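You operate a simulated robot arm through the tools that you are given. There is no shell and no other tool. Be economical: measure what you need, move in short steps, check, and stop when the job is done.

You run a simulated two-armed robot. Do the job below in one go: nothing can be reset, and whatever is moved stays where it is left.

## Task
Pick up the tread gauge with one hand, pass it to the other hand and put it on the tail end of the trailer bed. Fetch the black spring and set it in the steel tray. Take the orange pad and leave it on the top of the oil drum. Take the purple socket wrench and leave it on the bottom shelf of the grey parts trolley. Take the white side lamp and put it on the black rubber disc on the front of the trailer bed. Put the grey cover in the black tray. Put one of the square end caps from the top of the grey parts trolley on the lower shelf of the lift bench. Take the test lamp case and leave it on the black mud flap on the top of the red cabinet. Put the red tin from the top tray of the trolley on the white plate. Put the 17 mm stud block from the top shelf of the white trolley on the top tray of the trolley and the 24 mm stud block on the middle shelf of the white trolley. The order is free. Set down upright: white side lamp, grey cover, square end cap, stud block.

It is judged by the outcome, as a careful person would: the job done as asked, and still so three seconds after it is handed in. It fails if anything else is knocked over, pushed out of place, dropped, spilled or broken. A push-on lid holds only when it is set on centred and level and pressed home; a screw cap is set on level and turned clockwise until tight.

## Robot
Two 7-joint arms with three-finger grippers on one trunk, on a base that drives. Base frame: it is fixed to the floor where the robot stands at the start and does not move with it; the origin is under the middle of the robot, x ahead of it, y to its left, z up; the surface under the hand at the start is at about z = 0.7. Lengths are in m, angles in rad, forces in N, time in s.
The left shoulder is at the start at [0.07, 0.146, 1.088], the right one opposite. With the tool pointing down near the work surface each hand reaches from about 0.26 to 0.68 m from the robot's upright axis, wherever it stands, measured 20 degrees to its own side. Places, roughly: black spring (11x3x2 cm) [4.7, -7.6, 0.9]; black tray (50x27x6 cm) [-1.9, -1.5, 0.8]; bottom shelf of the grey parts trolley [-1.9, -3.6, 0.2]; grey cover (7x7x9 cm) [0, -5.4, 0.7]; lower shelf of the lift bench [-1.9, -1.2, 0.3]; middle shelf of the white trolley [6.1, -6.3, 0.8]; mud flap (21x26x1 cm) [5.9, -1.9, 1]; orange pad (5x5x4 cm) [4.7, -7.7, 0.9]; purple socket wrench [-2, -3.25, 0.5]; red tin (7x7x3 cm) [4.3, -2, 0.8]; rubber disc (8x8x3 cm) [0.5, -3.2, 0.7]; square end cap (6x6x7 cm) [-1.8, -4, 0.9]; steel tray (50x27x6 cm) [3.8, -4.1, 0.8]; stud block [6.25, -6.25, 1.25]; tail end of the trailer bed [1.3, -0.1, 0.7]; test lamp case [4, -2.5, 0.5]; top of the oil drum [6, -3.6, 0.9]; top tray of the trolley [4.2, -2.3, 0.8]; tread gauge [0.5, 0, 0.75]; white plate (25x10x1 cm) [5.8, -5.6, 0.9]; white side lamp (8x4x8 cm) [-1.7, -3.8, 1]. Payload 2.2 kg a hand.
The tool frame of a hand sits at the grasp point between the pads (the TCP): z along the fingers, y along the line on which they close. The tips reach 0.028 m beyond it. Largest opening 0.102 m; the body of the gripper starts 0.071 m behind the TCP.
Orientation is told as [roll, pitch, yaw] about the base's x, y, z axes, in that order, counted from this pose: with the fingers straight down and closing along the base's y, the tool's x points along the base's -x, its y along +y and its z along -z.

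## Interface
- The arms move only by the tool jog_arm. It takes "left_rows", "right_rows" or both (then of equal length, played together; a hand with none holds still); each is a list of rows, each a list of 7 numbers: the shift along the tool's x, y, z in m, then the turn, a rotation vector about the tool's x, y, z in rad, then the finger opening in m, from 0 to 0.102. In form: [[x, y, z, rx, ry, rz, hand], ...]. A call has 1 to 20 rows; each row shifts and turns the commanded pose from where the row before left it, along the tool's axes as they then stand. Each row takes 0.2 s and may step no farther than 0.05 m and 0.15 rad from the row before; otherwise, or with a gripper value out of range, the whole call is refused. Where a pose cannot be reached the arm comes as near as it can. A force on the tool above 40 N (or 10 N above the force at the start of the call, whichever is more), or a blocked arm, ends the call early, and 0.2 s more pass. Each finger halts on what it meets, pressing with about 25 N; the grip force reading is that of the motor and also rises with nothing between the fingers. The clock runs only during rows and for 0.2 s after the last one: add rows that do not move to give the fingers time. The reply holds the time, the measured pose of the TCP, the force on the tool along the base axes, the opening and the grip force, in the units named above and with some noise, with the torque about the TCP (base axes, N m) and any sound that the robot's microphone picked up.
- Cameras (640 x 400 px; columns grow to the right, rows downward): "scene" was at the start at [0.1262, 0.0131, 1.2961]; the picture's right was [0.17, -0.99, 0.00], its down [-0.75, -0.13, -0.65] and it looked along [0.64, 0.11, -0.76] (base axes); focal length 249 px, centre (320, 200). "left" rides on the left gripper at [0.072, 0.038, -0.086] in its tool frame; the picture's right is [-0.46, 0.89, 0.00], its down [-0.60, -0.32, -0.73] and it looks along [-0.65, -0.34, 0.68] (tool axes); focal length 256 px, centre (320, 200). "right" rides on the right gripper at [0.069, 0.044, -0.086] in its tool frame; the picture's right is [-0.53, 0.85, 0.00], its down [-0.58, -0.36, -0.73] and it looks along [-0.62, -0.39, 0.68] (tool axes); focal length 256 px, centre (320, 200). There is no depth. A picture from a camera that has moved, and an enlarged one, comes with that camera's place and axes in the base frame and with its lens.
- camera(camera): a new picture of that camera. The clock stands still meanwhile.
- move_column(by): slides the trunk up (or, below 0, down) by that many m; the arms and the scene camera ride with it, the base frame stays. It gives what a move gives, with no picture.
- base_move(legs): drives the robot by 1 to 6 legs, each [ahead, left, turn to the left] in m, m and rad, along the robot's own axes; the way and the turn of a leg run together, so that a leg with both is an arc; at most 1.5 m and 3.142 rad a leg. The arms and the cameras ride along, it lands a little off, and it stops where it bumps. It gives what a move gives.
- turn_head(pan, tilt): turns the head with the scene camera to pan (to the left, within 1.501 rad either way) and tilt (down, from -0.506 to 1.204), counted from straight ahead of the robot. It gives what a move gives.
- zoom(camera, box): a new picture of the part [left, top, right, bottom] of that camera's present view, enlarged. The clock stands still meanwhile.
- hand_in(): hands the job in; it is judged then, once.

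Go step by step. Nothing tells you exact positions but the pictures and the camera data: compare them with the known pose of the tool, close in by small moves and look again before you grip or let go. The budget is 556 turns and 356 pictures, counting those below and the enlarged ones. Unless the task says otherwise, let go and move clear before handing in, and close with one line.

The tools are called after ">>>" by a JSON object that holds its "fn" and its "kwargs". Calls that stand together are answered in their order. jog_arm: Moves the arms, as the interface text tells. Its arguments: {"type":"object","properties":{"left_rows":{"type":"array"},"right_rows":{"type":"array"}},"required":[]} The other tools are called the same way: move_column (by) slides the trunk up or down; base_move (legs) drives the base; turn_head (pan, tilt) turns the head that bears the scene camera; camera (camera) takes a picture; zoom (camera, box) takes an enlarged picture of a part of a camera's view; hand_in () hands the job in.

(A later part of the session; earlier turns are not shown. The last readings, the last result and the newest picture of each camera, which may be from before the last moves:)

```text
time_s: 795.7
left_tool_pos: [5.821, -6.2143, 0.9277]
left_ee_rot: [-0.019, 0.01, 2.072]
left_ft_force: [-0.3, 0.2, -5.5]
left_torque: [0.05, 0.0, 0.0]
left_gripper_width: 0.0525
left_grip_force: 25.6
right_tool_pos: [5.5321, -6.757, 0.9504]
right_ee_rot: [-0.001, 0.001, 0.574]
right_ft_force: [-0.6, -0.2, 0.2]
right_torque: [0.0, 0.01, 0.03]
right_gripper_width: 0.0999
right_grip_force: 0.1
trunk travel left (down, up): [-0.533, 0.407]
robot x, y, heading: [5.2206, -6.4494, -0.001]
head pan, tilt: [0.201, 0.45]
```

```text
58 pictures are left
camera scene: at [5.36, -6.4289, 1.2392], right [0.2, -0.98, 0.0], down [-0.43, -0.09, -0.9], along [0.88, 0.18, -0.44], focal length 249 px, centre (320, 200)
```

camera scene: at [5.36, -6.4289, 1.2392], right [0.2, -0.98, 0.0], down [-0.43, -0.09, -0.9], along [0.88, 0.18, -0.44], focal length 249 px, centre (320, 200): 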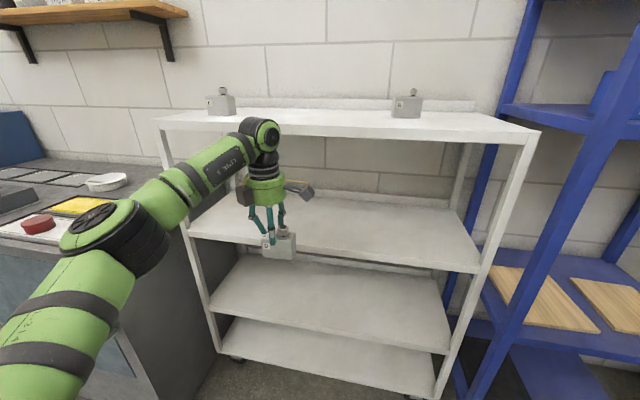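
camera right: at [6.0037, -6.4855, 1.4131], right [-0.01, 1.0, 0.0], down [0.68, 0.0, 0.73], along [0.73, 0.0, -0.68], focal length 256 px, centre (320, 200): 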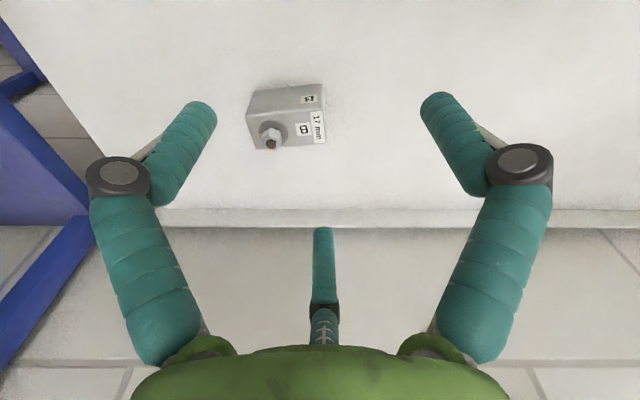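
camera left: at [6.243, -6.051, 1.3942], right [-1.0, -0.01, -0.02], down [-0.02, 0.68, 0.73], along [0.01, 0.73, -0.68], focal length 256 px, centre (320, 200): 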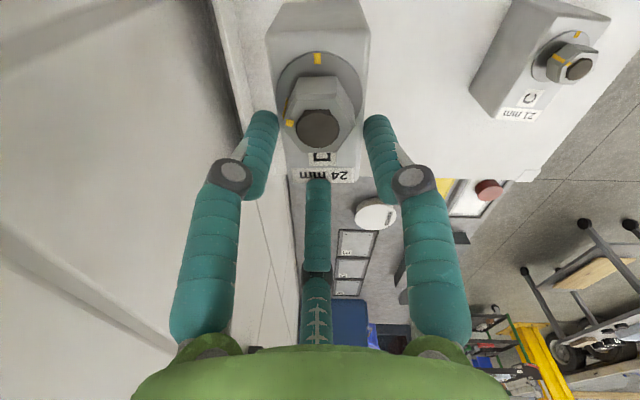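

>>> {"fn": "jog_arm", "kwargs": {"left_rows": [[0, 0, 0.04, 0, 0, 0, 0.02], [0, 0, 0.034, 0, 0, 0, 0.02], [0, 0, 0, 0, 0, 0, 0.02]]}}

>>> {"fn": "base_move", "kwargs": {"legs": [[0.07, 0, 0]]}}

>>> {"fn": "zoom", "kwargs": {"camera": "scene", "box": [180, 90, 400, 290]}}

```text
time_s: 796.5
left_tool_pos: [5.8209, -6.2145, 0.8545]
left_ee_rot: [-0.024, 0.008, 2.072]
left_ft_force: [0.5, 0.2, -4.2]
left_torque: [0.07, -0.02, 0.02]
left_gripper_width: 0.0522
left_grip_force: 24.9
right_tool_pos: [5.5321, -6.757, 0.9487]
right_ee_rot: [0.0, 0.0, 0.572]
right_ft_force: [0.2, 0.6, 0.8]
right_torque: [0.0, 0.0, -0.04]
right_gripper_width: 0.1
right_grip_force: 0.0
trunk travel left (down, up): [-0.533, 0.407]
robot x, y, heading: [5.2198, -6.4496, 0.008]
head pan, tilt: [0.201, 0.45]
```

```text
time_s: 797.5
left_tool_pos: [5.8933, -6.2154, 0.8543]
left_ee_rot: [-0.022, 0.007, 2.071]
left_ft_force: [0.2, 0.1, -4.6]
left_torque: [0.08, 0.02, 0.04]
left_gripper_width: 0.0524
left_grip_force: 24.9
right_tool_pos: [5.6023, -6.7556, 0.9485]
right_ee_rot: [0.0, 0.003, 0.573]
right_ft_force: [-0.2, 0.2, -0.4]
right_torque: [-0.03, 0.03, -0.01]
right_gripper_width: 0.1002
right_grip_force: 0.0
trunk travel left (down, up): [-0.533, 0.407]
robot x, y, heading: [5.2886, -6.4483, 0.002]
head pan, tilt: [0.201, 0.45]
```

```text
2.00 times, centred on (290, 190) of scene
camera zoom: at [5.4303, -6.4289, 1.2392], right [0.2, -0.98, 0.0], down [-0.43, -0.09, -0.9], along [0.88, 0.18, -0.44], focal length 497 px, centre (380, 220)
```

zoom: 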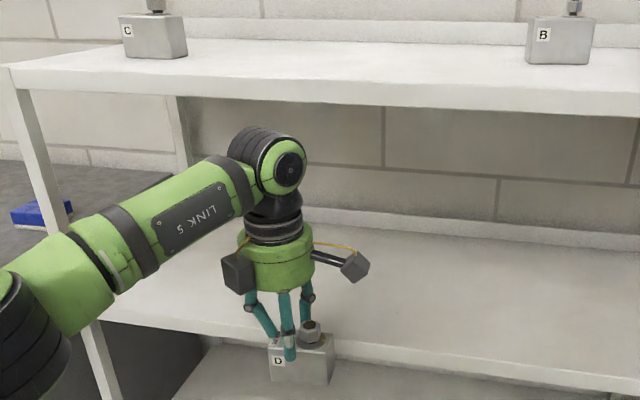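

The gap is too low for a vertical hand, so I'll tilt the hand forward 25° so the wrist stays outside and the block's near edge lands first and settles flat.

>>> {"fn": "jog_arm", "kwargs": {"left_rows": [[0, 0, -0.022, 0, 0, 0, 0.02], [0, 0, 0, 0.0956, 0.0523, 0, 0.02], [0, 0, 0, 0.0956, 0.0523, 0, 0.02], [0, 0, 0, 0.0956, 0.0523, 0, 0.02], [0, 0, 0, 0.0956, 0.0523, 0, 0.02], [0, 0, 0, 0, 0, 0, 0.02]]}}

>>> {"fn": "base_move", "kwargs": {"legs": [[0.073, 0, 0]]}}

>>> {"fn": "zoom", "kwargs": {"camera": "scene", "box": [180, 90, 400, 290]}}

```text
time_s: 798.9
left_tool_pos: [5.8904, -6.2148, 0.8771]
left_ee_rot: [-0.412, 0.211, 2.027]
left_ft_force: [-0.9, -0.8, -5.3]
left_torque: [0.1, 0.11, 0.0]
left_gripper_width: 0.0522
left_grip_force: 24.8
right_tool_pos: [5.6026, -6.7555, 0.9494]
right_ee_rot: [0.0, 0.001, 0.573]
right_ft_force: [0.0, -0.5, -0.6]
right_torque: [0.0, -0.01, -0.02]
right_gripper_width: 0.0999
right_grip_force: 0.0
trunk travel left (down, up): [-0.533, 0.407]
robot x, y, heading: [5.2903, -6.4475, 0.001]
head pan, tilt: [0.201, 0.45]
```

```text
time_s: 800.0
left_tool_pos: [5.9661, -6.2146, 0.8757]
left_ee_rot: [-0.408, 0.212, 2.026]
left_ft_force: [0.3, 0.1, -4.2]
left_torque: [0.11, 0.09, -0.04]
left_gripper_width: 0.0522
left_grip_force: 24.7
right_tool_pos: [5.6745, -6.7565, 0.9483]
right_ee_rot: [-0.001, 0.002, 0.574]
right_ft_force: [1.1, 0.6, 0.2]
right_torque: [0.0, 0.02, -0.02]
right_gripper_width: 0.1
right_grip_force: 0.0
trunk travel left (down, up): [-0.533, 0.407]
robot x, y, heading: [5.3645, -6.4447, 0.007]
head pan, tilt: [0.201, 0.45]
```

```text
2.00 times, centred on (290, 190) of scene
camera zoom: at [5.5028, -6.4287, 1.2392], right [0.2, -0.98, 0.0], down [-0.43, -0.09, -0.9], along [0.88, 0.18, -0.44], focal length 497 px, centre (380, 220)
```

zoom: 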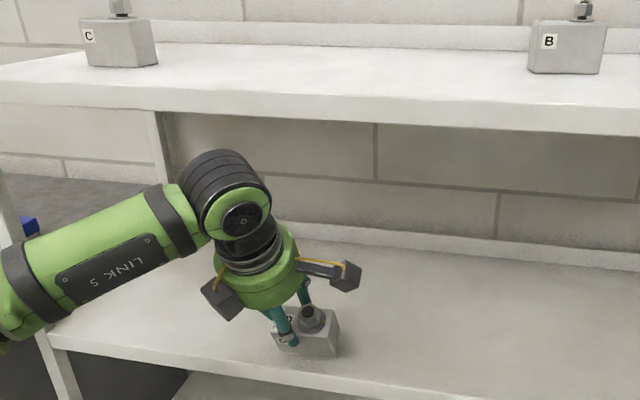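

>>> {"fn": "base_move", "kwargs": {"legs": [[0.025, 0, 0]]}}

>>> {"fn": "move_column", "kwargs": {"by": -0.012}}

>>> {"fn": "move_column", "kwargs": {"by": -0.006}}

>>> {"fn": "zoom", "kwargs": {"camera": "scene", "box": [220, 160, 380, 290]}}

```text
time_s: 800.8
left_tool_pos: [5.9892, -6.2141, 0.8773]
left_ee_rot: [-0.414, 0.212, 2.025]
left_ft_force: [-0.1, 0.4, -4.8]
left_torque: [0.09, 0.1, 0.0]
left_gripper_width: 0.0521
left_grip_force: 25.2
right_tool_pos: [5.6986, -6.7567, 0.9491]
right_ee_rot: [0.0, -0.002, 0.575]
right_ft_force: [0.9, -0.7, 0.3]
right_torque: [-0.02, 0.01, 0.02]
right_gripper_width: 0.1001
right_grip_force: 0.0
trunk travel left (down, up): [-0.533, 0.407]
robot x, y, heading: [5.3827, -6.4458, 0.005]
head pan, tilt: [0.201, 0.45]
```

```text
time_s: 801.4
left_tool_pos: [5.9884, -6.2134, 0.8648]
left_ee_rot: [-0.41, 0.209, 2.026]
left_ft_force: [0.6, -0.1, -5.3]
left_torque: [0.11, 0.12, 0.01]
left_gripper_width: 0.052
left_grip_force: 25.3
right_tool_pos: [5.6998, -6.7571, 0.9363]
right_ee_rot: [-0.001, 0.001, 0.574]
right_ft_force: [0.2, -0.6, -0.1]
right_torque: [0.03, 0.02, -0.01]
right_gripper_width: 0.0999
right_grip_force: 0.1
trunk travel left (down, up): [-0.521, 0.419]
robot x, y, heading: [5.3874, -6.4484, -0.002]
head pan, tilt: [0.201, 0.45]
```

```text
time_s: 801.9
left_tool_pos: [5.9881, -6.2149, 0.8584]
left_ee_rot: [-0.41, 0.212, 2.026]
left_ft_force: [-1.0, 0.0, -3.7]
left_torque: [0.07, 0.05, -0.01]
left_gripper_width: 0.052
left_grip_force: 25.2
right_tool_pos: [5.6996, -6.7565, 0.9308]
right_ee_rot: [-0.001, 0.0, 0.575]
right_ft_force: [0.1, 0.4, 1.0]
right_torque: [0.0, 0.01, 0.01]
right_gripper_width: 0.1
right_grip_force: 0.0
trunk travel left (down, up): [-0.515, 0.425]
robot x, y, heading: [5.3844, -6.4447, 0.002]
head pan, tilt: [0.201, 0.45]
```

```text
3.08 times, centred on (300, 225) of scene
camera zoom: at [5.5269, -6.4285, 1.2212], right [0.2, -0.98, 0.0], down [-0.43, -0.09, -0.9], along [0.88, 0.18, -0.44], focal length 765 px, centre (382, 123)
```

zoom: 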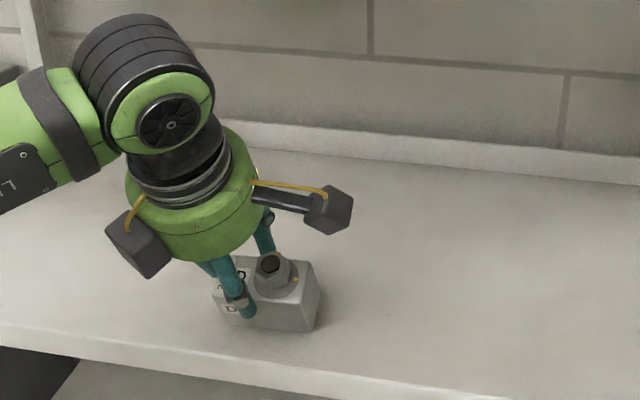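

>>> {"fn": "move_column", "kwargs": {"by": -0.006}}

>>> {"fn": "move_column", "kwargs": {"by": -0.005}}

>>> {"fn": "move_column", "kwargs": {"by": -0.005}}

```text
time_s: 802.5
left_tool_pos: [5.9886, -6.2133, 0.8572]
left_ee_rot: [-0.421, 0.217, 2.026]
left_ft_force: [0.4, 1.4, 10.1]
left_torque: [0.51, -0.11, 0.03]
left_gripper_width: 0.052
left_grip_force: 25.0
right_tool_pos: [5.6968, -6.7554, 0.9255]
right_ee_rot: [-0.003, -0.001, 0.573]
right_ft_force: [0.2, 0.3, -0.9]
right_torque: [0.02, 0.02, 0.04]
right_gripper_width: 0.1
right_grip_force: 0.0
trunk travel left (down, up): [-0.509, 0.431]
robot x, y, heading: [5.3876, -6.4435, 0.004]
head pan, tilt: [0.201, 0.45]
```

```text
time_s: 803.0
left_tool_pos: [5.9864, -6.2154, 0.8558]
left_ee_rot: [-0.425, 0.22, 2.025]
left_ft_force: [1.9, 2.3, 28.0]
left_torque: [0.17, -0.59, 0.18]
left_gripper_width: 0.0526
left_grip_force: 24.9
right_tool_pos: [5.6962, -6.7573, 0.921]
right_ee_rot: [-0.002, -0.002, 0.574]
right_ft_force: [0.0, 1.1, 0.6]
right_torque: [-0.01, 0.02, 0.0]
right_gripper_width: 0.1002
right_grip_force: 0.1
trunk travel left (down, up): [-0.504, 0.436]
robot x, y, heading: [5.3831, -6.4477, 0.003]
head pan, tilt: [0.201, 0.45]
```

```text
time_s: 803.5
left_tool_pos: [5.9871, -6.2146, 0.8556]
left_ee_rot: [-0.43, 0.224, 2.025]
left_ft_force: [2.4, 6.7, 35.3]
left_torque: [0.24, -0.67, 0.05]
left_gripper_width: 0.0535
left_grip_force: 25.2
right_tool_pos: [5.6963, -6.7569, 0.9166]
right_ee_rot: [-0.001, -0.005, 0.573]
right_ft_force: [0.3, -0.2, 0.3]
right_torque: [0.0, -0.03, -0.02]
right_gripper_width: 0.0997
right_grip_force: 0.0
trunk travel left (down, up): [-0.499, 0.441]
robot x, y, heading: [5.3878, -6.4468, 0.007]
head pan, tilt: [0.201, 0.45]
```

>>> {"fn": "move_column", "kwargs": {"by": 0.012}}

>>> {"fn": "jog_arm", "kwargs": {"left_rows": [[0.0045, -0.0082, 0.003, -0.114, -0.0624, 0, 0.02], [0.0045, -0.0082, 0.003, -0.114, -0.0624, 0, 0.02], [0, 0, 0, 0, 0, 0, 0.02]]}}

>>> {"fn": "zoom", "kwargs": {"camera": "scene", "box": [180, 90, 400, 290]}}

```text
time_s: 804.1
left_tool_pos: [5.9873, -6.2143, 0.8552]
left_ee_rot: [-0.414, 0.209, 2.027]
left_ft_force: [3.6, 3.1, 11.6]
left_torque: [0.15, -0.43, 0.18]
left_gripper_width: 0.0529
left_grip_force: 24.9
right_tool_pos: [5.6981, -6.7575, 0.9265]
right_ee_rot: [-0.004, -0.002, 0.574]
right_ft_force: [-0.4, 0.3, 0.5]
right_torque: [-0.02, -0.03, -0.03]
right_gripper_width: 0.0999
right_grip_force: 0.0
trunk travel left (down, up): [-0.511, 0.429]
robot x, y, heading: [5.3882, -6.448, 0.006]
head pan, tilt: [0.201, 0.45]
```

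```text
time_s: 804.9
left_tool_pos: [6.0073, -6.215, 0.8571]
left_ee_rot: [-0.175, 0.091, 2.063]
left_ft_force: [2.4, 3.6, 6.4]
left_torque: [-0.28, -0.07, 0.12]
left_gripper_width: 0.0528
left_grip_force: 25.3
right_tool_pos: [5.6984, -6.7557, 0.9268]
right_ee_rot: [-0.001, 0.0, 0.574]
right_ft_force: [0.3, -0.6, -0.2]
right_torque: [0.0, -0.03, 0.02]
right_gripper_width: 0.1001
right_grip_force: 0.0
trunk travel left (down, up): [-0.511, 0.429]
robot x, y, heading: [5.3869, -6.4474, 0.004]
head pan, tilt: [0.201, 0.45]
```

```text
2.00 times, centred on (290, 190) of scene
camera zoom: at [5.5254, -6.4285, 1.2174], right [0.2, -0.98, 0.0], down [-0.43, -0.09, -0.9], along [0.88, 0.18, -0.43], focal length 497 px, centre (380, 220)
```

zoom: 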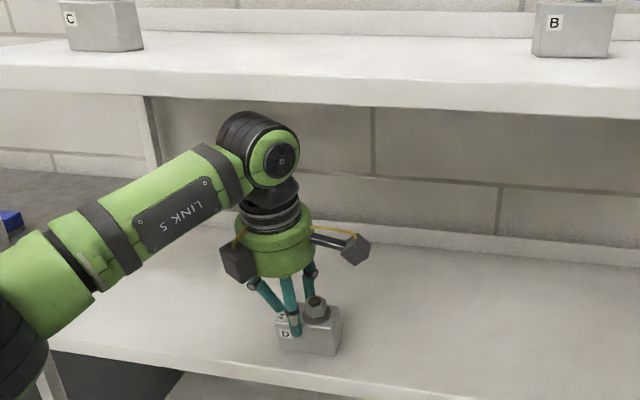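

>>> {"fn": "jog_arm", "kwargs": {"left_rows": [[0, 0, 0, 0, 0, 0, 0.06], [0, 0, 0, 0, 0, 0, 0.08], [0, 0, 0, 0, 0, 0, 0.102], [0, 0, 0, 0, 0, 0, 0.102], [0, 0, 0, 0.114, 0.0624, 0, 0.102], [0, 0, 0, 0.114, 0.0624, 0, 0.102], [0, 0, -0.03, 0, 0, 0, 0.102], [0, 0, -0.03, 0, 0, 0, 0.102], [0, 0, 0, 0, 0, 0, 0.102]]}}

>>> {"fn": "zoom", "kwargs": {"camera": "scene", "box": [180, 90, 400, 290]}}

```text
time_s: 806.9
left_tool_pos: [5.9802, -6.2138, 0.9107]
left_ee_rot: [-0.412, 0.21, 2.026]
left_ft_force: [-0.7, 0.0, -0.5]
left_torque: [0.01, 0.02, -0.01]
left_gripper_width: 0.1021
left_grip_force: 0.2
right_tool_pos: [5.6988, -6.7584, 0.9267]
right_ee_rot: [-0.001, 0.0, 0.573]
right_ft_force: [0.1, -0.3, 0.1]
right_torque: [-0.02, -0.02, -0.01]
right_gripper_width: 0.1002
right_grip_force: 0.0
trunk travel left (down, up): [-0.511, 0.429]
robot x, y, heading: [5.3899, -6.4466, 0.001]
head pan, tilt: [0.201, 0.45]
```

```text
2.00 times, centred on (290, 190) of scene
camera zoom: at [5.5266, -6.4288, 1.2173], right [0.2, -0.98, 0.0], down [-0.43, -0.09, -0.9], along [0.88, 0.18, -0.44], focal length 497 px, centre (380, 220)
```

zoom: 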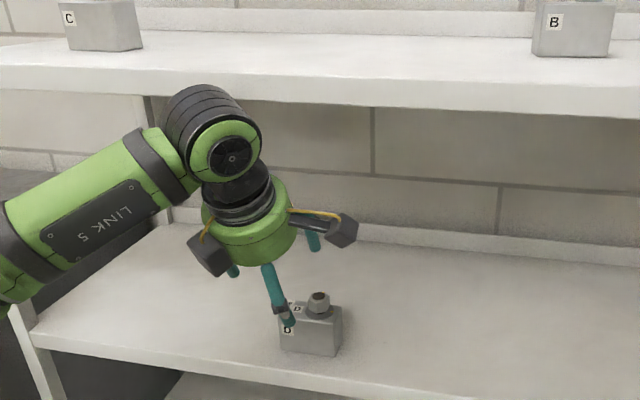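

>>> {"fn": "base_move", "kwargs": {"legs": [[-0.3, 0, 0]]}}

>>> {"fn": "jog_arm", "kwargs": {"left_rows": [[0, 0, 0, -0.0956, -0.0523, 0, 0.1], [0, 0, 0, -0.0956, -0.0523, 0, 0.08], [0, 0, 0, -0.0956, -0.0523, 0, 0.06], [0, 0, 0, -0.0956, -0.0523, 0, 0.06], [0, 0, 0, 0, 0, 0, 0.06]], "right_rows": [[-0.0134, 0.039, 0, 0, 0, 0, 0.1], [-0.0134, 0.039, 0, 0, 0, 0, 0.1], [-0.0134, 0.039, 0, 0, 0, 0, 0.1], [-0.0134, 0.039, 0, 0, 0, 0, 0.1], [0, 0, 0, 0, 0, 0, 0.1]]}}

>>> {"fn": "move_column", "kwargs": {"by": 0.4}}

>>> {"fn": "base_move", "kwargs": {"legs": [[0.0, -0.14, 0], [0.33, 0, 0]]}}

>>> {"fn": "camera", "kwargs": {"camera": "left"}}

```text
time_s: 809.0
left_tool_pos: [5.6819, -6.2145, 0.9113]
left_ee_rot: [-0.411, 0.212, 2.029]
left_ft_force: [0.2, -1.3, 0.5]
left_torque: [0.0, -0.03, 0.03]
left_gripper_width: 0.1019
left_grip_force: 0.0
right_tool_pos: [5.3988, -6.757, 0.9272]
right_ee_rot: [-0.001, 0.0, 0.576]
right_ft_force: [-0.2, -0.1, -0.5]
right_torque: [-0.01, 0.01, 0.02]
right_gripper_width: 0.0997
right_grip_force: 0.0
trunk travel left (down, up): [-0.511, 0.429]
robot x, y, heading: [5.09, -6.446, 0.005]
head pan, tilt: [0.201, 0.45]
```

```text
time_s: 810.2
left_tool_pos: [5.6808, -6.2149, 0.9123]
left_ee_rot: [-0.022, 0.008, 2.072]
left_ft_force: [0.2, 1.0, 0.2]
left_torque: [0.0, 0.01, -0.03]
left_gripper_width: 0.0601
left_grip_force: 0.0
right_tool_pos: [5.3603, -6.5959, 0.9268]
right_ee_rot: [-0.001, -0.002, 0.578]
right_ft_force: [0.3, -0.7, -0.3]
right_torque: [0.06, 0.0, -0.04]
right_gripper_width: 0.0999
right_grip_force: 0.0
trunk travel left (down, up): [-0.511, 0.429]
robot x, y, heading: [5.0871, -6.4522, 0.007]
head pan, tilt: [0.201, 0.45]
```

```text
time_s: 814.0
left_tool_pos: [5.6821, -6.2135, 1.3122]
left_ee_rot: [-0.02, 0.008, 2.077]
left_ft_force: [-1.1, 0.5, 0.8]
left_torque: [0.03, -0.01, 0.0]
left_gripper_width: 0.0601
left_grip_force: 0.2
right_tool_pos: [5.3616, -6.5967, 1.3248]
right_ee_rot: [-0.001, 0.0, 0.576]
right_ft_force: [-1.0, 0.2, 0.6]
right_torque: [-0.01, -0.02, -0.02]
right_gripper_width: 0.1001
right_grip_force: 0.1
trunk travel left (down, up): [-0.911, 0.029]
robot x, y, heading: [5.0871, -6.4481, 0.009]
head pan, tilt: [0.201, 0.45]
```

```text
time_s: 817.1
left_tool_pos: [6.0089, -6.3537, 1.3131]
left_ee_rot: [-0.024, 0.012, 2.073]
left_ft_force: [-1.4, 0.0, -0.2]
left_torque: [-0.03, -0.04, -0.04]
left_gripper_width: 0.0601
left_grip_force: 0.1
right_tool_pos: [5.687, -6.7374, 1.3262]
right_ee_rot: [-0.001, -0.003, 0.575]
right_ft_force: [0.5, -0.1, -0.8]
right_torque: [0.03, -0.02, 0.0]
right_gripper_width: 0.1
right_grip_force: 0.0
trunk travel left (down, up): [-0.911, 0.029]
robot x, y, heading: [5.417, -6.5891, 0.0]
head pan, tilt: [0.201, 0.45]
```

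```text
52 pictures are left
camera left: at [6.0086, -6.4357, 1.3989], right [-1.0, -0.02, -0.03], down [-0.03, 0.68, 0.73], along [0.0, 0.73, -0.68], focal length 256 px, centre (320, 200)
```

left: 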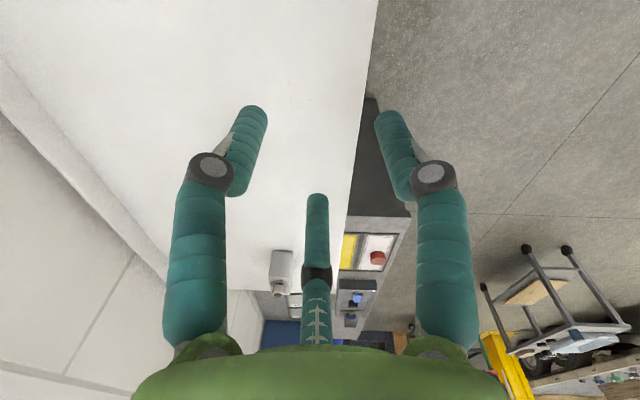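

>>> {"fn": "jog_arm", "kwargs": {"left_rows": [[0.0237, 0.0358, 0, -0.024, -0.012, 0, 0.06], [0.0237, 0.0358, 0, 0, 0, 0, 0.06], [0.0237, 0.0358, 0, 0, 0, 0, 0.06], [0.0237, 0.0358, 0, 0, 0, 0, 0.06], [0, 0, 0, 0, 0, 0, 0.06]]}}

>>> {"fn": "base_move", "kwargs": {"legs": [[0.2, 0, 0]]}}

>>> {"fn": "camera", "kwargs": {"camera": "left"}}

```text
time_s: 818.3
left_tool_pos: [5.9306, -6.5063, 1.3113]
left_ee_rot: [0.003, -0.004, 2.074]
left_ft_force: [-0.1, 0.3, 0.1]
left_torque: [0.0, 0.0, 0.0]
left_gripper_width: 0.0602
left_grip_force: 0.1
right_tool_pos: [5.6902, -6.7379, 1.3261]
right_ee_rot: [0.0, 0.0, 0.577]
right_ft_force: [0.1, 0.3, -0.3]
right_torque: [0.06, 0.04, 0.02]
right_gripper_width: 0.0999
right_grip_force: 0.2
trunk travel left (down, up): [-0.911, 0.029]
robot x, y, heading: [5.4181, -6.5887, 0.003]
head pan, tilt: [0.201, 0.45]
```

```text
time_s: 819.9
left_tool_pos: [6.0637, -6.5043, 1.3305]
left_ee_rot: [-0.028, 0.02, 2.06]
left_ft_force: [0.3, -0.1, -0.2]
left_torque: [-0.01, 0.01, 0.02]
left_gripper_width: 0.0601
left_grip_force: 0.1
right_tool_pos: [5.819, -6.735, 1.3281]
right_ee_rot: [-0.018, -0.004, 0.561]
right_ft_force: [-0.2, 0.2, 0.4]
right_torque: [-0.01, -0.02, 0.01]
right_gripper_width: 0.1001
right_grip_force: 0.1
trunk travel left (down, up): [-0.911, 0.029]
robot x, y, heading: [5.5979, -6.5853, -0.01]
head pan, tilt: [0.201, 0.45]
stopped in leg 1: the robot was blocked; the commanded pose is now the measured one
```

```text
51 pictures are left
camera left: at [6.0629, -6.585, 1.4169], right [-1.0, -0.01, -0.03], down [-0.03, 0.68, 0.73], along [0.02, 0.73, -0.68], focal length 256 px, centre (320, 200)
```

left: 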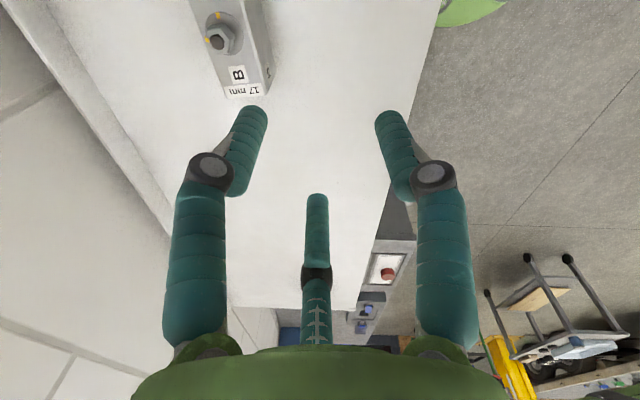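

>>> {"fn": "base_move", "kwargs": {"legs": [[-0.05, 0, 0.008]]}}

>>> {"fn": "jog_arm", "kwargs": {"left_rows": [[0.0192, -0.035, 0, 0, 0, 0, 0.06], [0.0192, -0.035, 0, 0, 0, 0, 0.06], [0.0192, -0.035, 0, 0, 0, 0, 0.06], [0, 0, 0, 0, 0, 0, 0.06]]}}

>>> {"fn": "camera", "kwargs": {"camera": "left"}}

```text
time_s: 820.8
left_tool_pos: [6.0547, -6.5011, 1.3141]
left_ee_rot: [-0.002, -0.001, 2.073]
left_ft_force: [0.3, 0.6, -0.2]
left_torque: [-0.02, -0.01, 0.03]
left_gripper_width: 0.0601
left_grip_force: 0.2
right_tool_pos: [5.8117, -6.735, 1.3205]
right_ee_rot: [0.006, 0.024, 0.572]
right_ft_force: [0.3, 0.0, 0.2]
right_torque: [0.03, 0.05, 0.05]
right_gripper_width: 0.0999
right_grip_force: 0.1
trunk travel left (down, up): [-0.911, 0.029]
robot x, y, heading: [5.547, -6.5862, 0.006]
head pan, tilt: [0.201, 0.45]
```

```text
time_s: 821.8
left_tool_pos: [6.1598, -6.4998, 1.3108]
left_ee_rot: [-0.008, -0.002, 2.07]
left_ft_force: [0.1, -0.1, 1.3]
left_torque: [0.0, 0.01, -0.03]
left_gripper_width: 0.0602
left_grip_force: 0.1
left hand out of reach, approached as far as the arm can: row 3
right_tool_pos: [5.8118, -6.7381, 1.3222]
right_ee_rot: [0.006, 0.021, 0.571]
right_ft_force: [0.2, 0.2, 0.9]
right_torque: [-0.03, 0.0, -0.01]
right_gripper_width: 0.1001
right_grip_force: 0.1
trunk travel left (down, up): [-0.911, 0.029]
robot x, y, heading: [5.5459, -6.5856, 0.013]
head pan, tilt: [0.201, 0.45]
```

```text
50 pictures are left
camera left: at [6.1604, -6.5818, 1.3965], right [-1.0, -0.02, 0.0], down [-0.01, 0.68, 0.73], along [-0.01, 0.73, -0.68], focal length 256 px, centre (320, 200)
```

left: 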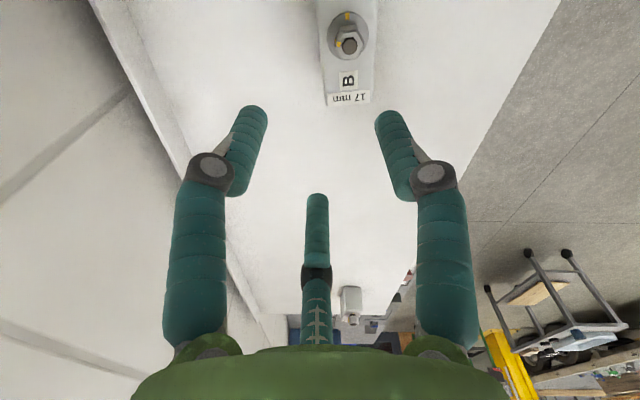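

>>> {"fn": "jog_arm", "kwargs": {"left_rows": [[-0.002, 0.0252, 0, 0, 0, 0, 0.06], [0, 0, 0.04, 0, 0, 0, 0.06], [0, 0, 0.03, 0, 0, 0, 0.06], [0, 0, 0, 0, 0, 0, 0.06]]}}

>>> {"fn": "camera", "kwargs": {"camera": "left"}}

```text
time_s: 822.8
left_tool_pos: [6.1657, -6.5176, 1.2465]
left_ee_rot: [-0.002, -0.005, 2.073]
left_ft_force: [-0.3, -0.3, -0.2]
left_torque: [0.04, -0.02, 0.03]
left_gripper_width: 0.0598
left_grip_force: 0.2
left hand out of reach, approached as far as the arm can: row 1, 2, 3
right_tool_pos: [5.8111, -6.7392, 1.3203]
right_ee_rot: [0.008, 0.022, 0.572]
right_ft_force: [0.0, -0.4, 0.6]
right_torque: [-0.01, -0.03, 0.01]
right_gripper_width: 0.1002
right_grip_force: 0.1
trunk travel left (down, up): [-0.911, 0.029]
robot x, y, heading: [5.5492, -6.5823, 0.003]
head pan, tilt: [0.201, 0.45]
```

```text
49 pictures are left
camera left: at [6.1679, -6.5994, 1.3314], right [-1.0, -0.02, 0.0], down [-0.01, 0.68, 0.73], along [-0.01, 0.73, -0.68], focal length 256 px, centre (320, 200)
```

left: 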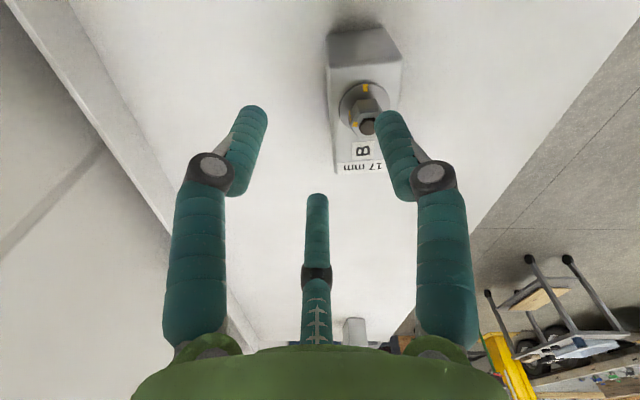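

>>> {"fn": "base_move", "kwargs": {"legs": [[-0.03, 0.008, 0]]}}

>>> {"fn": "camera", "kwargs": {"camera": "left"}}

```text
time_s: 823.6
left_tool_pos: [6.1482, -6.5096, 1.2389]
left_ee_rot: [0.008, -0.01, 2.073]
left_ft_force: [0.8, 0.2, -0.7]
left_torque: [-0.03, 0.09, -0.01]
left_gripper_width: 0.0601
left_grip_force: 0.1
right_tool_pos: [5.7962, -6.7317, 1.3164]
right_ee_rot: [0.012, 0.028, 0.573]
right_ft_force: [1.3, -0.3, -0.4]
right_torque: [0.04, 0.1, -0.03]
right_gripper_width: 0.1
right_grip_force: 0.1
trunk travel left (down, up): [-0.911, 0.029]
robot x, y, heading: [5.5196, -6.578, 0.01]
head pan, tilt: [0.201, 0.45]
```

```text
48 pictures are left
camera left: at [6.1516, -6.5917, 1.3245], right [-1.0, -0.02, 0.01], down [0.0, 0.68, 0.73], along [-0.02, 0.73, -0.68], focal length 256 px, centre (320, 200)
```

left: 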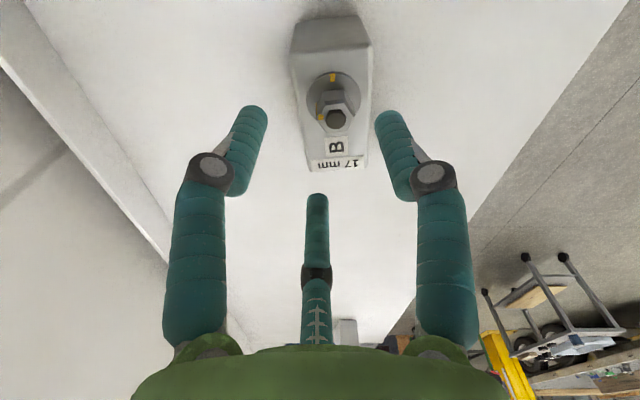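

>>> {"fn": "base_move", "kwargs": {"legs": [[-0.016, 0, 0]]}}

>>> {"fn": "jog_arm", "kwargs": {"left_rows": [[0, 0, 0.015, 0, 0, 0, 0.056], [0, 0, 0, 0, 0, 0, 0.056]]}}

>>> {"fn": "camera", "kwargs": {"camera": "left"}}

```text
time_s: 824.4
left_tool_pos: [6.1328, -6.5088, 1.239]
left_ee_rot: [0.009, -0.008, 2.073]
left_ft_force: [0.4, -0.8, -0.4]
left_torque: [-0.04, 0.06, -0.02]
left_gripper_width: 0.0601
left_grip_force: 0.0
right_tool_pos: [5.7802, -6.7305, 1.3177]
right_ee_rot: [0.013, 0.032, 0.574]
right_ft_force: [0.7, 0.0, 0.0]
right_torque: [-0.01, 0.09, 0.0]
right_gripper_width: 0.0999
right_grip_force: 0.1
trunk travel left (down, up): [-0.911, 0.029]
robot x, y, heading: [5.5029, -6.5798, 0.009]
head pan, tilt: [0.201, 0.45]
```

```text
time_s: 825.0
left_tool_pos: [6.1297, -6.5092, 1.225]
left_ee_rot: [0.01, -0.011, 2.072]
left_ft_force: [0.4, -0.7, -1.3]
left_torque: [0.0, 0.01, 0.03]
left_gripper_width: 0.0564
left_grip_force: 0.1
right_tool_pos: [5.7756, -6.73, 1.3198]
right_ee_rot: [0.011, 0.027, 0.573]
right_ft_force: [0.4, -0.2, -0.1]
right_torque: [0.02, 0.02, -0.02]
right_gripper_width: 0.1
right_grip_force: 0.2
trunk travel left (down, up): [-0.911, 0.029]
robot x, y, heading: [5.5048, -6.5778, 0.005]
head pan, tilt: [0.201, 0.45]
```

```text
47 pictures are left
camera left: at [6.1334, -6.5897, 1.3109], right [-1.0, -0.02, 0.01], down [0.0, 0.68, 0.73], along [-0.02, 0.73, -0.68], focal length 256 px, centre (320, 200)
```

left: 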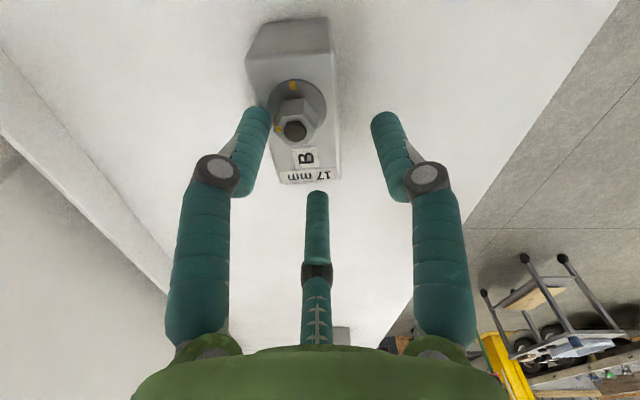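

>>> {"fn": "base_move", "kwargs": {"legs": [[0.012, 0, 0]]}}

>>> {"fn": "jog_arm", "kwargs": {"left_rows": [[0, 0, 0, 0, 0, -0.12, 0.058], [0, 0, 0.004, 0, 0, 0, 0.058], [0, 0, 0, 0, 0, 0, 0.058]]}}

>>> {"fn": "camera", "kwargs": {"camera": "left"}}

```text
time_s: 825.8
left_tool_pos: [6.1371, -6.5085, 1.2275]
left_ee_rot: [0.006, -0.007, 2.075]
left_ft_force: [0.2, 0.7, 0.2]
left_torque: [0.05, -0.02, -0.01]
left_gripper_width: 0.056
left_grip_force: 0.1
right_tool_pos: [5.7838, -6.7288, 1.3184]
right_ee_rot: [0.008, 0.023, 0.573]
right_ft_force: [0.0, -0.1, -0.2]
right_torque: [0.01, -0.01, 0.01]
right_gripper_width: 0.0999
right_grip_force: 0.1
trunk travel left (down, up): [-0.911, 0.029]
robot x, y, heading: [5.5158, -6.5821, 0.003]
head pan, tilt: [0.201, 0.45]
```

```text
time_s: 826.6
left_tool_pos: [6.1401, -6.5084, 1.2234]
left_ee_rot: [0.006, -0.008, 2.195]
left_ft_force: [0.1, 0.9, 0.6]
left_torque: [-0.03, 0.03, 0.0]
left_gripper_width: 0.0579
left_grip_force: 0.0
right_tool_pos: [5.7847, -6.7293, 1.319]
right_ee_rot: [0.009, 0.027, 0.572]
right_ft_force: [-1.0, -0.1, 0.3]
right_torque: [0.0, 0.02, 0.01]
right_gripper_width: 0.1
right_grip_force: 0.0
trunk travel left (down, up): [-0.911, 0.029]
robot x, y, heading: [5.5151, -6.581, 0.005]
head pan, tilt: [0.201, 0.45]
```

```text
46 pictures are left
camera left: at [6.1519, -6.5888, 1.309], right [-0.99, -0.14, 0.01], down [-0.09, 0.67, 0.73], along [-0.11, 0.73, -0.68], focal length 256 px, centre (320, 200)
```

left: 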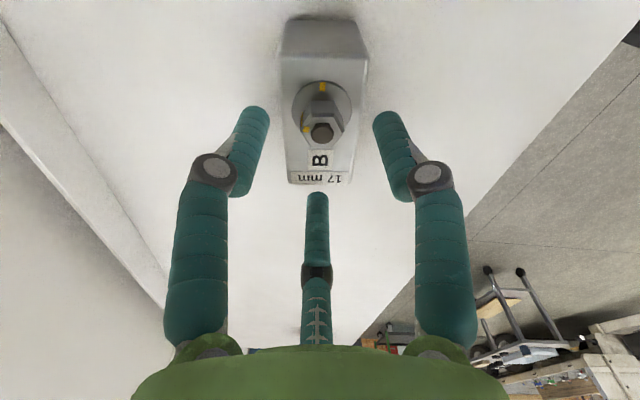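

>>> {"fn": "jog_arm", "kwargs": {"left_rows": [[0, 0, 0.012, 0, 0, 0, 0.058], [0, 0, 0.01, 0, 0, 0, 0.058], [0, 0, 0, 0, 0, 0, 0.058]]}}

>>> {"fn": "jog_arm", "kwargs": {"left_rows": [[0, 0, 0.006, 0, 0, 0, 0.058], [0, 0, 0, 0, 0, 0, 0.04], [0, 0, 0, 0, 0, 0, 0.03], [0, 0, 0, 0, 0, 0, 0.02], [0, 0, 0, 0, 0, 0, 0.02]]}}

>>> {"fn": "jog_arm", "kwargs": {"left_rows": [[0, 0, -0.02, 0, 0, 0, 0.02], [0, 0, -0.04, 0, 0, 0, 0.02], [0, 0, -0.04, 0, 0, 0, 0.02], [0, 0, 0, 0, 0, 0, 0.02]]}}

>>> {"fn": "camera", "kwargs": {"camera": "left"}}

```text
time_s: 827.4
left_tool_pos: [6.143, -6.5089, 1.2002]
left_ee_rot: [0.009, -0.01, 2.192]
left_ft_force: [0.0, 1.3, 0.5]
left_torque: [0.01, 0.02, 0.02]
left_gripper_width: 0.0588
left_grip_force: 0.7
right_tool_pos: [5.7841, -6.7288, 1.32]
right_ee_rot: [0.009, 0.027, 0.573]
right_ft_force: [0.6, -0.1, 0.0]
right_torque: [0.01, 0.0, 0.02]
right_gripper_width: 0.1
right_grip_force: 0.1
trunk travel left (down, up): [-0.911, 0.029]
robot x, y, heading: [5.514, -6.5753, 0.0]
head pan, tilt: [0.201, 0.45]
```

```text
time_s: 828.6
left_tool_pos: [6.1416, -6.509, 1.1957]
left_ee_rot: [0.007, -0.009, 2.193]
left_ft_force: [0.5, 1.9, 4.6]
left_torque: [-0.01, -0.09, 0.03]
left_gripper_width: 0.0481
left_grip_force: 24.5
left hand out of reach, approached as far as the arm can: row 1
right_tool_pos: [5.784, -6.7295, 1.3185]
right_ee_rot: [0.008, 0.026, 0.572]
right_ft_force: [-1.1, -0.2, 0.0]
right_torque: [-0.01, 0.02, 0.01]
right_gripper_width: 0.0999
right_grip_force: 0.0
trunk travel left (down, up): [-0.911, 0.029]
robot x, y, heading: [5.5127, -6.5801, 0.004]
head pan, tilt: [0.201, 0.45]
```

```text
time_s: 829.6
left_tool_pos: [6.1334, -6.5017, 1.2925]
left_ee_rot: [0.006, -0.009, 2.194]
left_ft_force: [-0.7, -0.3, -4.1]
left_torque: [0.05, 0.0, -0.04]
left_gripper_width: 0.0477
left_grip_force: 25.3
left hand out of reach, approached as far as the arm can: row 2, 3
right_tool_pos: [5.7873, -6.7282, 1.3187]
right_ee_rot: [0.008, 0.028, 0.573]
right_ft_force: [0.4, 0.0, 0.5]
right_torque: [0.0, 0.01, -0.01]
right_gripper_width: 0.0998
right_grip_force: 0.1
trunk travel left (down, up): [-0.911, 0.029]
robot x, y, heading: [5.5144, -6.5804, 0.005]
head pan, tilt: [0.201, 0.45]
```

```text
45 pictures are left
camera left: at [6.1459, -6.5818, 1.3783], right [-0.99, -0.14, 0.01], down [-0.09, 0.67, 0.73], along [-0.11, 0.73, -0.68], focal length 256 px, centre (320, 200)
```

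left: 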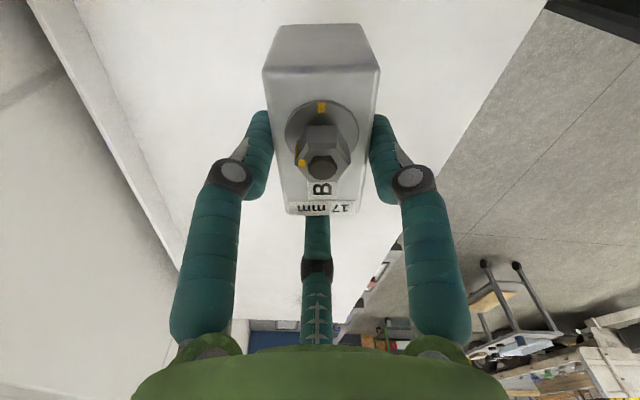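

The 17 mm block is held. Drive back to the tool trolley and approach its tray from the south.

>>> {"fn": "base_move", "kwargs": {"legs": [[-0.6, 0, 0], [0, 1.5, 0], [0, 1.5, 0], [0, 0.42, 0], [0, 0, 1.568]]}}

>>> {"fn": "turn_head", "kwargs": {"pan": 0.3, "tilt": 0.55}}

>>> {"fn": "camera", "kwargs": {"camera": "scene"}}

```text
time_s: 853.0
left_tool_pos: [4.8886, -2.5389, 1.2934]
left_ee_rot: [0.007, -0.01, -2.546]
left_ft_force: [0.0, 0.1, -4.5]
left_torque: [-0.01, 0.07, 0.03]
left_gripper_width: 0.0473
left_grip_force: 25.5
right_tool_pos: [5.1072, -2.89, 1.3179]
right_ee_rot: [0.009, 0.027, 2.118]
right_ft_force: [-0.4, 0.1, -0.8]
right_torque: [0.0, 0.03, 0.03]
right_gripper_width: 0.1002
right_grip_force: 0.0
trunk travel left (down, up): [-0.911, 0.029]
robot x, y, heading: [4.9507, -3.1557, 1.551]
head pan, tilt: [0.201, 0.45]
```

```text
time_s: 853.7
left_tool_pos: [4.8882, -2.5377, 1.2924]
left_ee_rot: [0.006, -0.01, -2.544]
left_ft_force: [0.0, 0.0, -5.1]
left_torque: [0.03, 0.05, -0.03]
left_gripper_width: 0.0474
left_grip_force: 25.1
right_tool_pos: [5.1064, -2.8903, 1.3195]
right_ee_rot: [0.008, 0.028, 2.116]
right_ft_force: [0.0, 0.8, -0.1]
right_torque: [0.01, -0.01, -0.01]
right_gripper_width: 0.1
right_grip_force: 0.1
trunk travel left (down, up): [-0.911, 0.029]
robot x, y, heading: [4.9511, -3.1574, 1.542]
head pan, tilt: [0.3, 0.55]
```

```text
44 pictures are left
camera scene: at [4.9244, -3.0208, 1.6082], right [0.96, 0.27, 0.0], down [0.14, -0.5, -0.85], along [-0.23, 0.82, -0.52], focal length 249 px, centre (320, 200)
```

scene: 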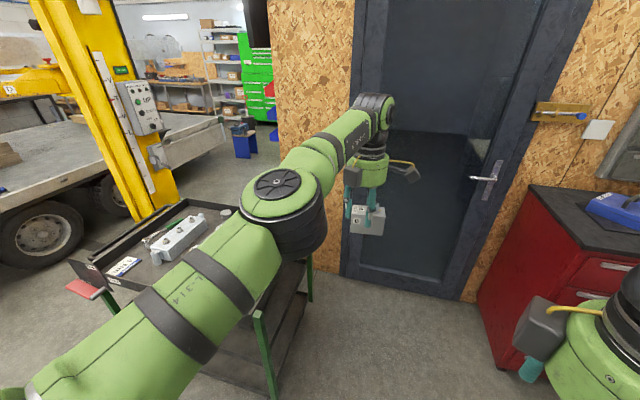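

>>> {"fn": "base_move", "kwargs": {"legs": [[0.0, 0.6, 0.025]]}}

>>> {"fn": "turn_head", "kwargs": {"pan": 0.1, "tilt": 0.85}}

>>> {"fn": "camera", "kwargs": {"camera": "scene"}}

>>> {"fn": "camera", "kwargs": {"camera": "left"}}

```text
time_s: 857.1
left_tool_pos: [4.2731, -2.5338, 1.293]
left_ee_rot: [0.006, -0.01, -2.519]
left_ft_force: [-0.4, -0.2, -4.2]
left_torque: [-0.01, 0.11, 0.01]
left_gripper_width: 0.0472
left_grip_force: 25.4
right_tool_pos: [4.4997, -2.8795, 1.3193]
right_ee_rot: [0.011, 0.026, 2.142]
right_ft_force: [-0.2, -0.5, 0.6]
right_torque: [0.0, 0.01, -0.01]
right_gripper_width: 0.0998
right_grip_force: 0.0
trunk travel left (down, up): [-0.911, 0.029]
robot x, y, heading: [4.3492, -3.151, 1.573]
head pan, tilt: [0.3, 0.55]
```

```text
time_s: 857.9
left_tool_pos: [4.2711, -2.5355, 1.2925]
left_ee_rot: [0.008, -0.009, -2.52]
left_ft_force: [0.1, -0.5, -4.4]
left_torque: [0.0, 0.06, 0.01]
left_gripper_width: 0.0473
left_grip_force: 25.1
right_tool_pos: [4.498, -2.8809, 1.3191]
right_ee_rot: [0.01, 0.028, 2.144]
right_ft_force: [-0.1, -0.1, 0.1]
right_torque: [-0.02, 0.0, -0.01]
right_gripper_width: 0.0999
right_grip_force: 0.1
trunk travel left (down, up): [-0.911, 0.029]
robot x, y, heading: [4.3461, -3.1484, 1.57]
head pan, tilt: [0.099, 0.85]
```

```text
43 pictures are left
camera scene: at [4.3384, -3.024, 1.5829], right [0.99, 0.1, 0.0], down [0.08, -0.75, -0.66], along [-0.07, 0.66, -0.75], focal length 249 px, centre (320, 200)
```

scene: 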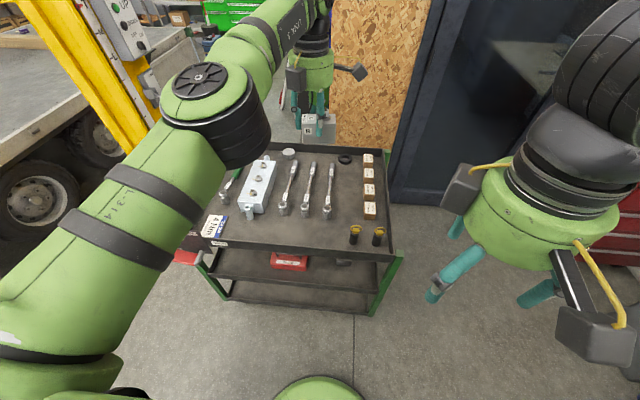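

```text
42 pictures are left
camera left: at [4.3525, -2.5219, 1.3785], right [0.14, -0.99, 0.01], down [-0.67, -0.09, 0.73], along [-0.73, -0.11, -0.68], focal length 256 px, centre (320, 200)
```

left: 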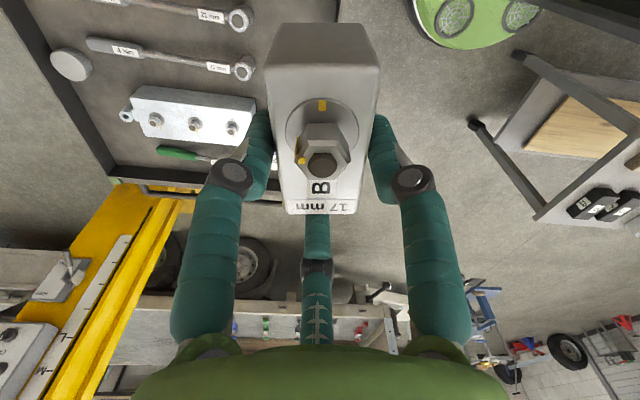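

>>> {"fn": "base_move", "kwargs": {"legs": [[0.07, 0.064, 0.0]]}}

>>> {"fn": "move_column", "kwargs": {"by": -0.38}}

>>> {"fn": "camera", "kwargs": {"camera": "scene"}}

>>> {"fn": "camera", "kwargs": {"camera": "left"}}

```text
time_s: 859.0
left_tool_pos: [4.2147, -2.4703, 1.2958]
left_ee_rot: [0.0, -0.011, -2.525]
left_ft_force: [1.8, -1.1, -3.6]
left_torque: [0.02, 0.1, -0.01]
left_gripper_width: 0.047
left_grip_force: 25.1
right_tool_pos: [4.4403, -2.8179, 1.319]
right_ee_rot: [0.011, 0.021, 2.142]
right_ft_force: [0.2, 0.2, 0.7]
right_torque: [0.07, 0.04, 0.02]
right_gripper_width: 0.1
right_grip_force: 0.2
trunk travel left (down, up): [-0.911, 0.029]
robot x, y, heading: [4.2825, -3.0786, 1.576]
head pan, tilt: [0.099, 0.85]
```

```text
time_s: 862.7
left_tool_pos: [4.2085, -2.4656, 0.9134]
left_ee_rot: [0.006, -0.009, -2.524]
left_ft_force: [0.4, -0.1, -4.1]
left_torque: [-0.01, 0.06, -0.01]
left_gripper_width: 0.0475
left_grip_force: 24.8
right_tool_pos: [4.4339, -2.8118, 0.9389]
right_ee_rot: [0.009, 0.028, 2.141]
right_ft_force: [-0.6, 0.1, -0.4]
right_torque: [-0.02, 0.02, 0.0]
right_gripper_width: 0.1
right_grip_force: 0.0
trunk travel left (down, up): [-0.531, 0.409]
robot x, y, heading: [4.2842, -3.0845, 1.571]
head pan, tilt: [0.099, 0.85]
```

```text
41 pictures are left
camera scene: at [4.275, -2.9553, 1.2028], right [0.99, 0.1, 0.0], down [0.08, -0.75, -0.66], along [-0.07, 0.66, -0.75], focal length 249 px, centre (320, 200)
```

scene: 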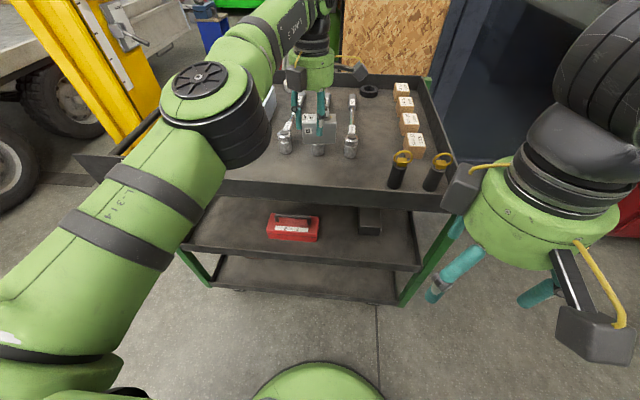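

```text
40 pictures are left
camera left: at [4.2906, -2.4537, 0.9989], right [0.13, -0.99, 0.01], down [-0.67, -0.08, 0.73], along [-0.73, -0.1, -0.68], focal length 256 px, centre (320, 200)
```

left: 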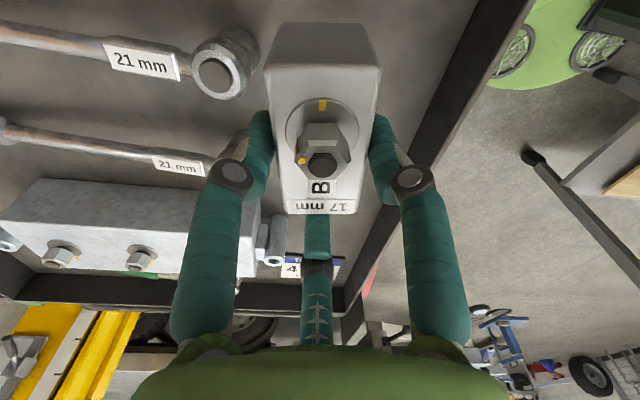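

>>> {"fn": "base_move", "kwargs": {"legs": [[-0.03, 0, 0.0]]}}

>>> {"fn": "move_column", "kwargs": {"by": -0.07}}

>>> {"fn": "camera", "kwargs": {"camera": "left"}}

```text
time_s: 863.5
left_tool_pos: [4.209, -2.494, 0.9114]
left_ee_rot: [0.008, -0.01, -2.523]
left_ft_force: [0.5, -0.1, -4.1]
left_torque: [0.01, 0.04, -0.03]
left_gripper_width: 0.0474
left_grip_force: 24.8
right_tool_pos: [4.4339, -2.84, 0.9395]
right_ee_rot: [0.008, 0.027, 2.141]
right_ft_force: [-0.1, -0.4, 0.5]
right_torque: [0.01, 0.01, 0.03]
right_gripper_width: 0.0997
right_grip_force: 0.0
trunk travel left (down, up): [-0.531, 0.409]
robot x, y, heading: [4.2861, -3.108, 1.57]
head pan, tilt: [0.099, 0.85]
```

```text
time_s: 864.6
left_tool_pos: [4.2106, -2.4957, 0.8442]
left_ee_rot: [0.007, -0.01, -2.523]
left_ft_force: [-0.6, 0.7, -4.9]
left_torque: [0.01, 0.07, -0.02]
left_gripper_width: 0.0471
left_grip_force: 24.2
right_tool_pos: [4.4337, -2.8415, 0.8694]
right_ee_rot: [0.009, 0.026, 2.142]
right_ft_force: [0.2, 0.2, 0.0]
right_torque: [-0.02, 0.0, 0.0]
right_gripper_width: 0.0997
right_grip_force: 0.1
trunk travel left (down, up): [-0.461, 0.479]
robot x, y, heading: [4.2844, -3.1095, 1.574]
head pan, tilt: [0.099, 0.85]
```

```text
39 pictures are left
camera left: at [4.2907, -2.4834, 0.9288], right [0.13, -0.99, 0.01], down [-0.67, -0.08, 0.73], along [-0.73, -0.1, -0.68], focal length 256 px, centre (320, 200)
```

left: 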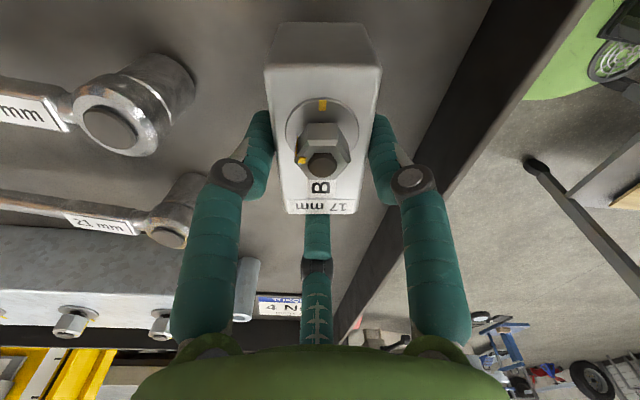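

>>> {"fn": "move_column", "kwargs": {"by": -0.012}}

>>> {"fn": "move_column", "kwargs": {"by": -0.007}}

>>> {"fn": "move_column", "kwargs": {"by": -0.005}}

```text
time_s: 865.2
left_tool_pos: [4.2088, -2.4958, 0.8307]
left_ee_rot: [0.007, -0.008, -2.523]
left_ft_force: [0.4, -0.1, -4.0]
left_torque: [-0.02, 0.06, -0.01]
left_gripper_width: 0.0474
left_grip_force: 25.2
right_tool_pos: [4.4344, -2.8412, 0.8584]
right_ee_rot: [0.009, 0.029, 2.142]
right_ft_force: [-1.2, -0.5, 0.0]
right_torque: [-0.01, -0.01, 0.01]
right_gripper_width: 0.1
right_grip_force: 0.1
trunk travel left (down, up): [-0.449, 0.491]
robot x, y, heading: [4.2838, -3.1128, 1.569]
head pan, tilt: [0.099, 0.85]
```

```text
time_s: 865.8
left_tool_pos: [4.2086, -2.4958, 0.8235]
left_ee_rot: [0.007, -0.009, -2.525]
left_ft_force: [0.5, -0.4, -4.1]
left_torque: [0.01, 0.02, -0.01]
left_gripper_width: 0.0476
left_grip_force: 24.9
right_tool_pos: [4.435, -2.8419, 0.8501]
right_ee_rot: [0.009, 0.027, 2.14]
right_ft_force: [0.7, 0.2, -0.1]
right_torque: [0.01, 0.01, 0.01]
right_gripper_width: 0.0998
right_grip_force: 0.1
trunk travel left (down, up): [-0.442, 0.498]
robot x, y, heading: [4.283, -3.1138, 1.571]
head pan, tilt: [0.099, 0.85]
```

```text
time_s: 866.3
left_tool_pos: [4.209, -2.4952, 0.8228]
left_ee_rot: [-0.001, -0.004, -2.524]
left_ft_force: [-0.6, 3.3, 12.1]
left_torque: [0.25, -0.04, -0.01]
left_gripper_width: 0.0474
left_grip_force: 25.2
right_tool_pos: [4.4349, -2.8428, 0.8456]
right_ee_rot: [0.008, 0.026, 2.142]
right_ft_force: [0.9, 0.4, 0.4]
right_torque: [-0.01, -0.03, 0.05]
right_gripper_width: 0.0995
right_grip_force: 0.1
trunk travel left (down, up): [-0.437, 0.503]
robot x, y, heading: [4.2803, -3.1158, 1.575]
head pan, tilt: [0.099, 0.85]
```

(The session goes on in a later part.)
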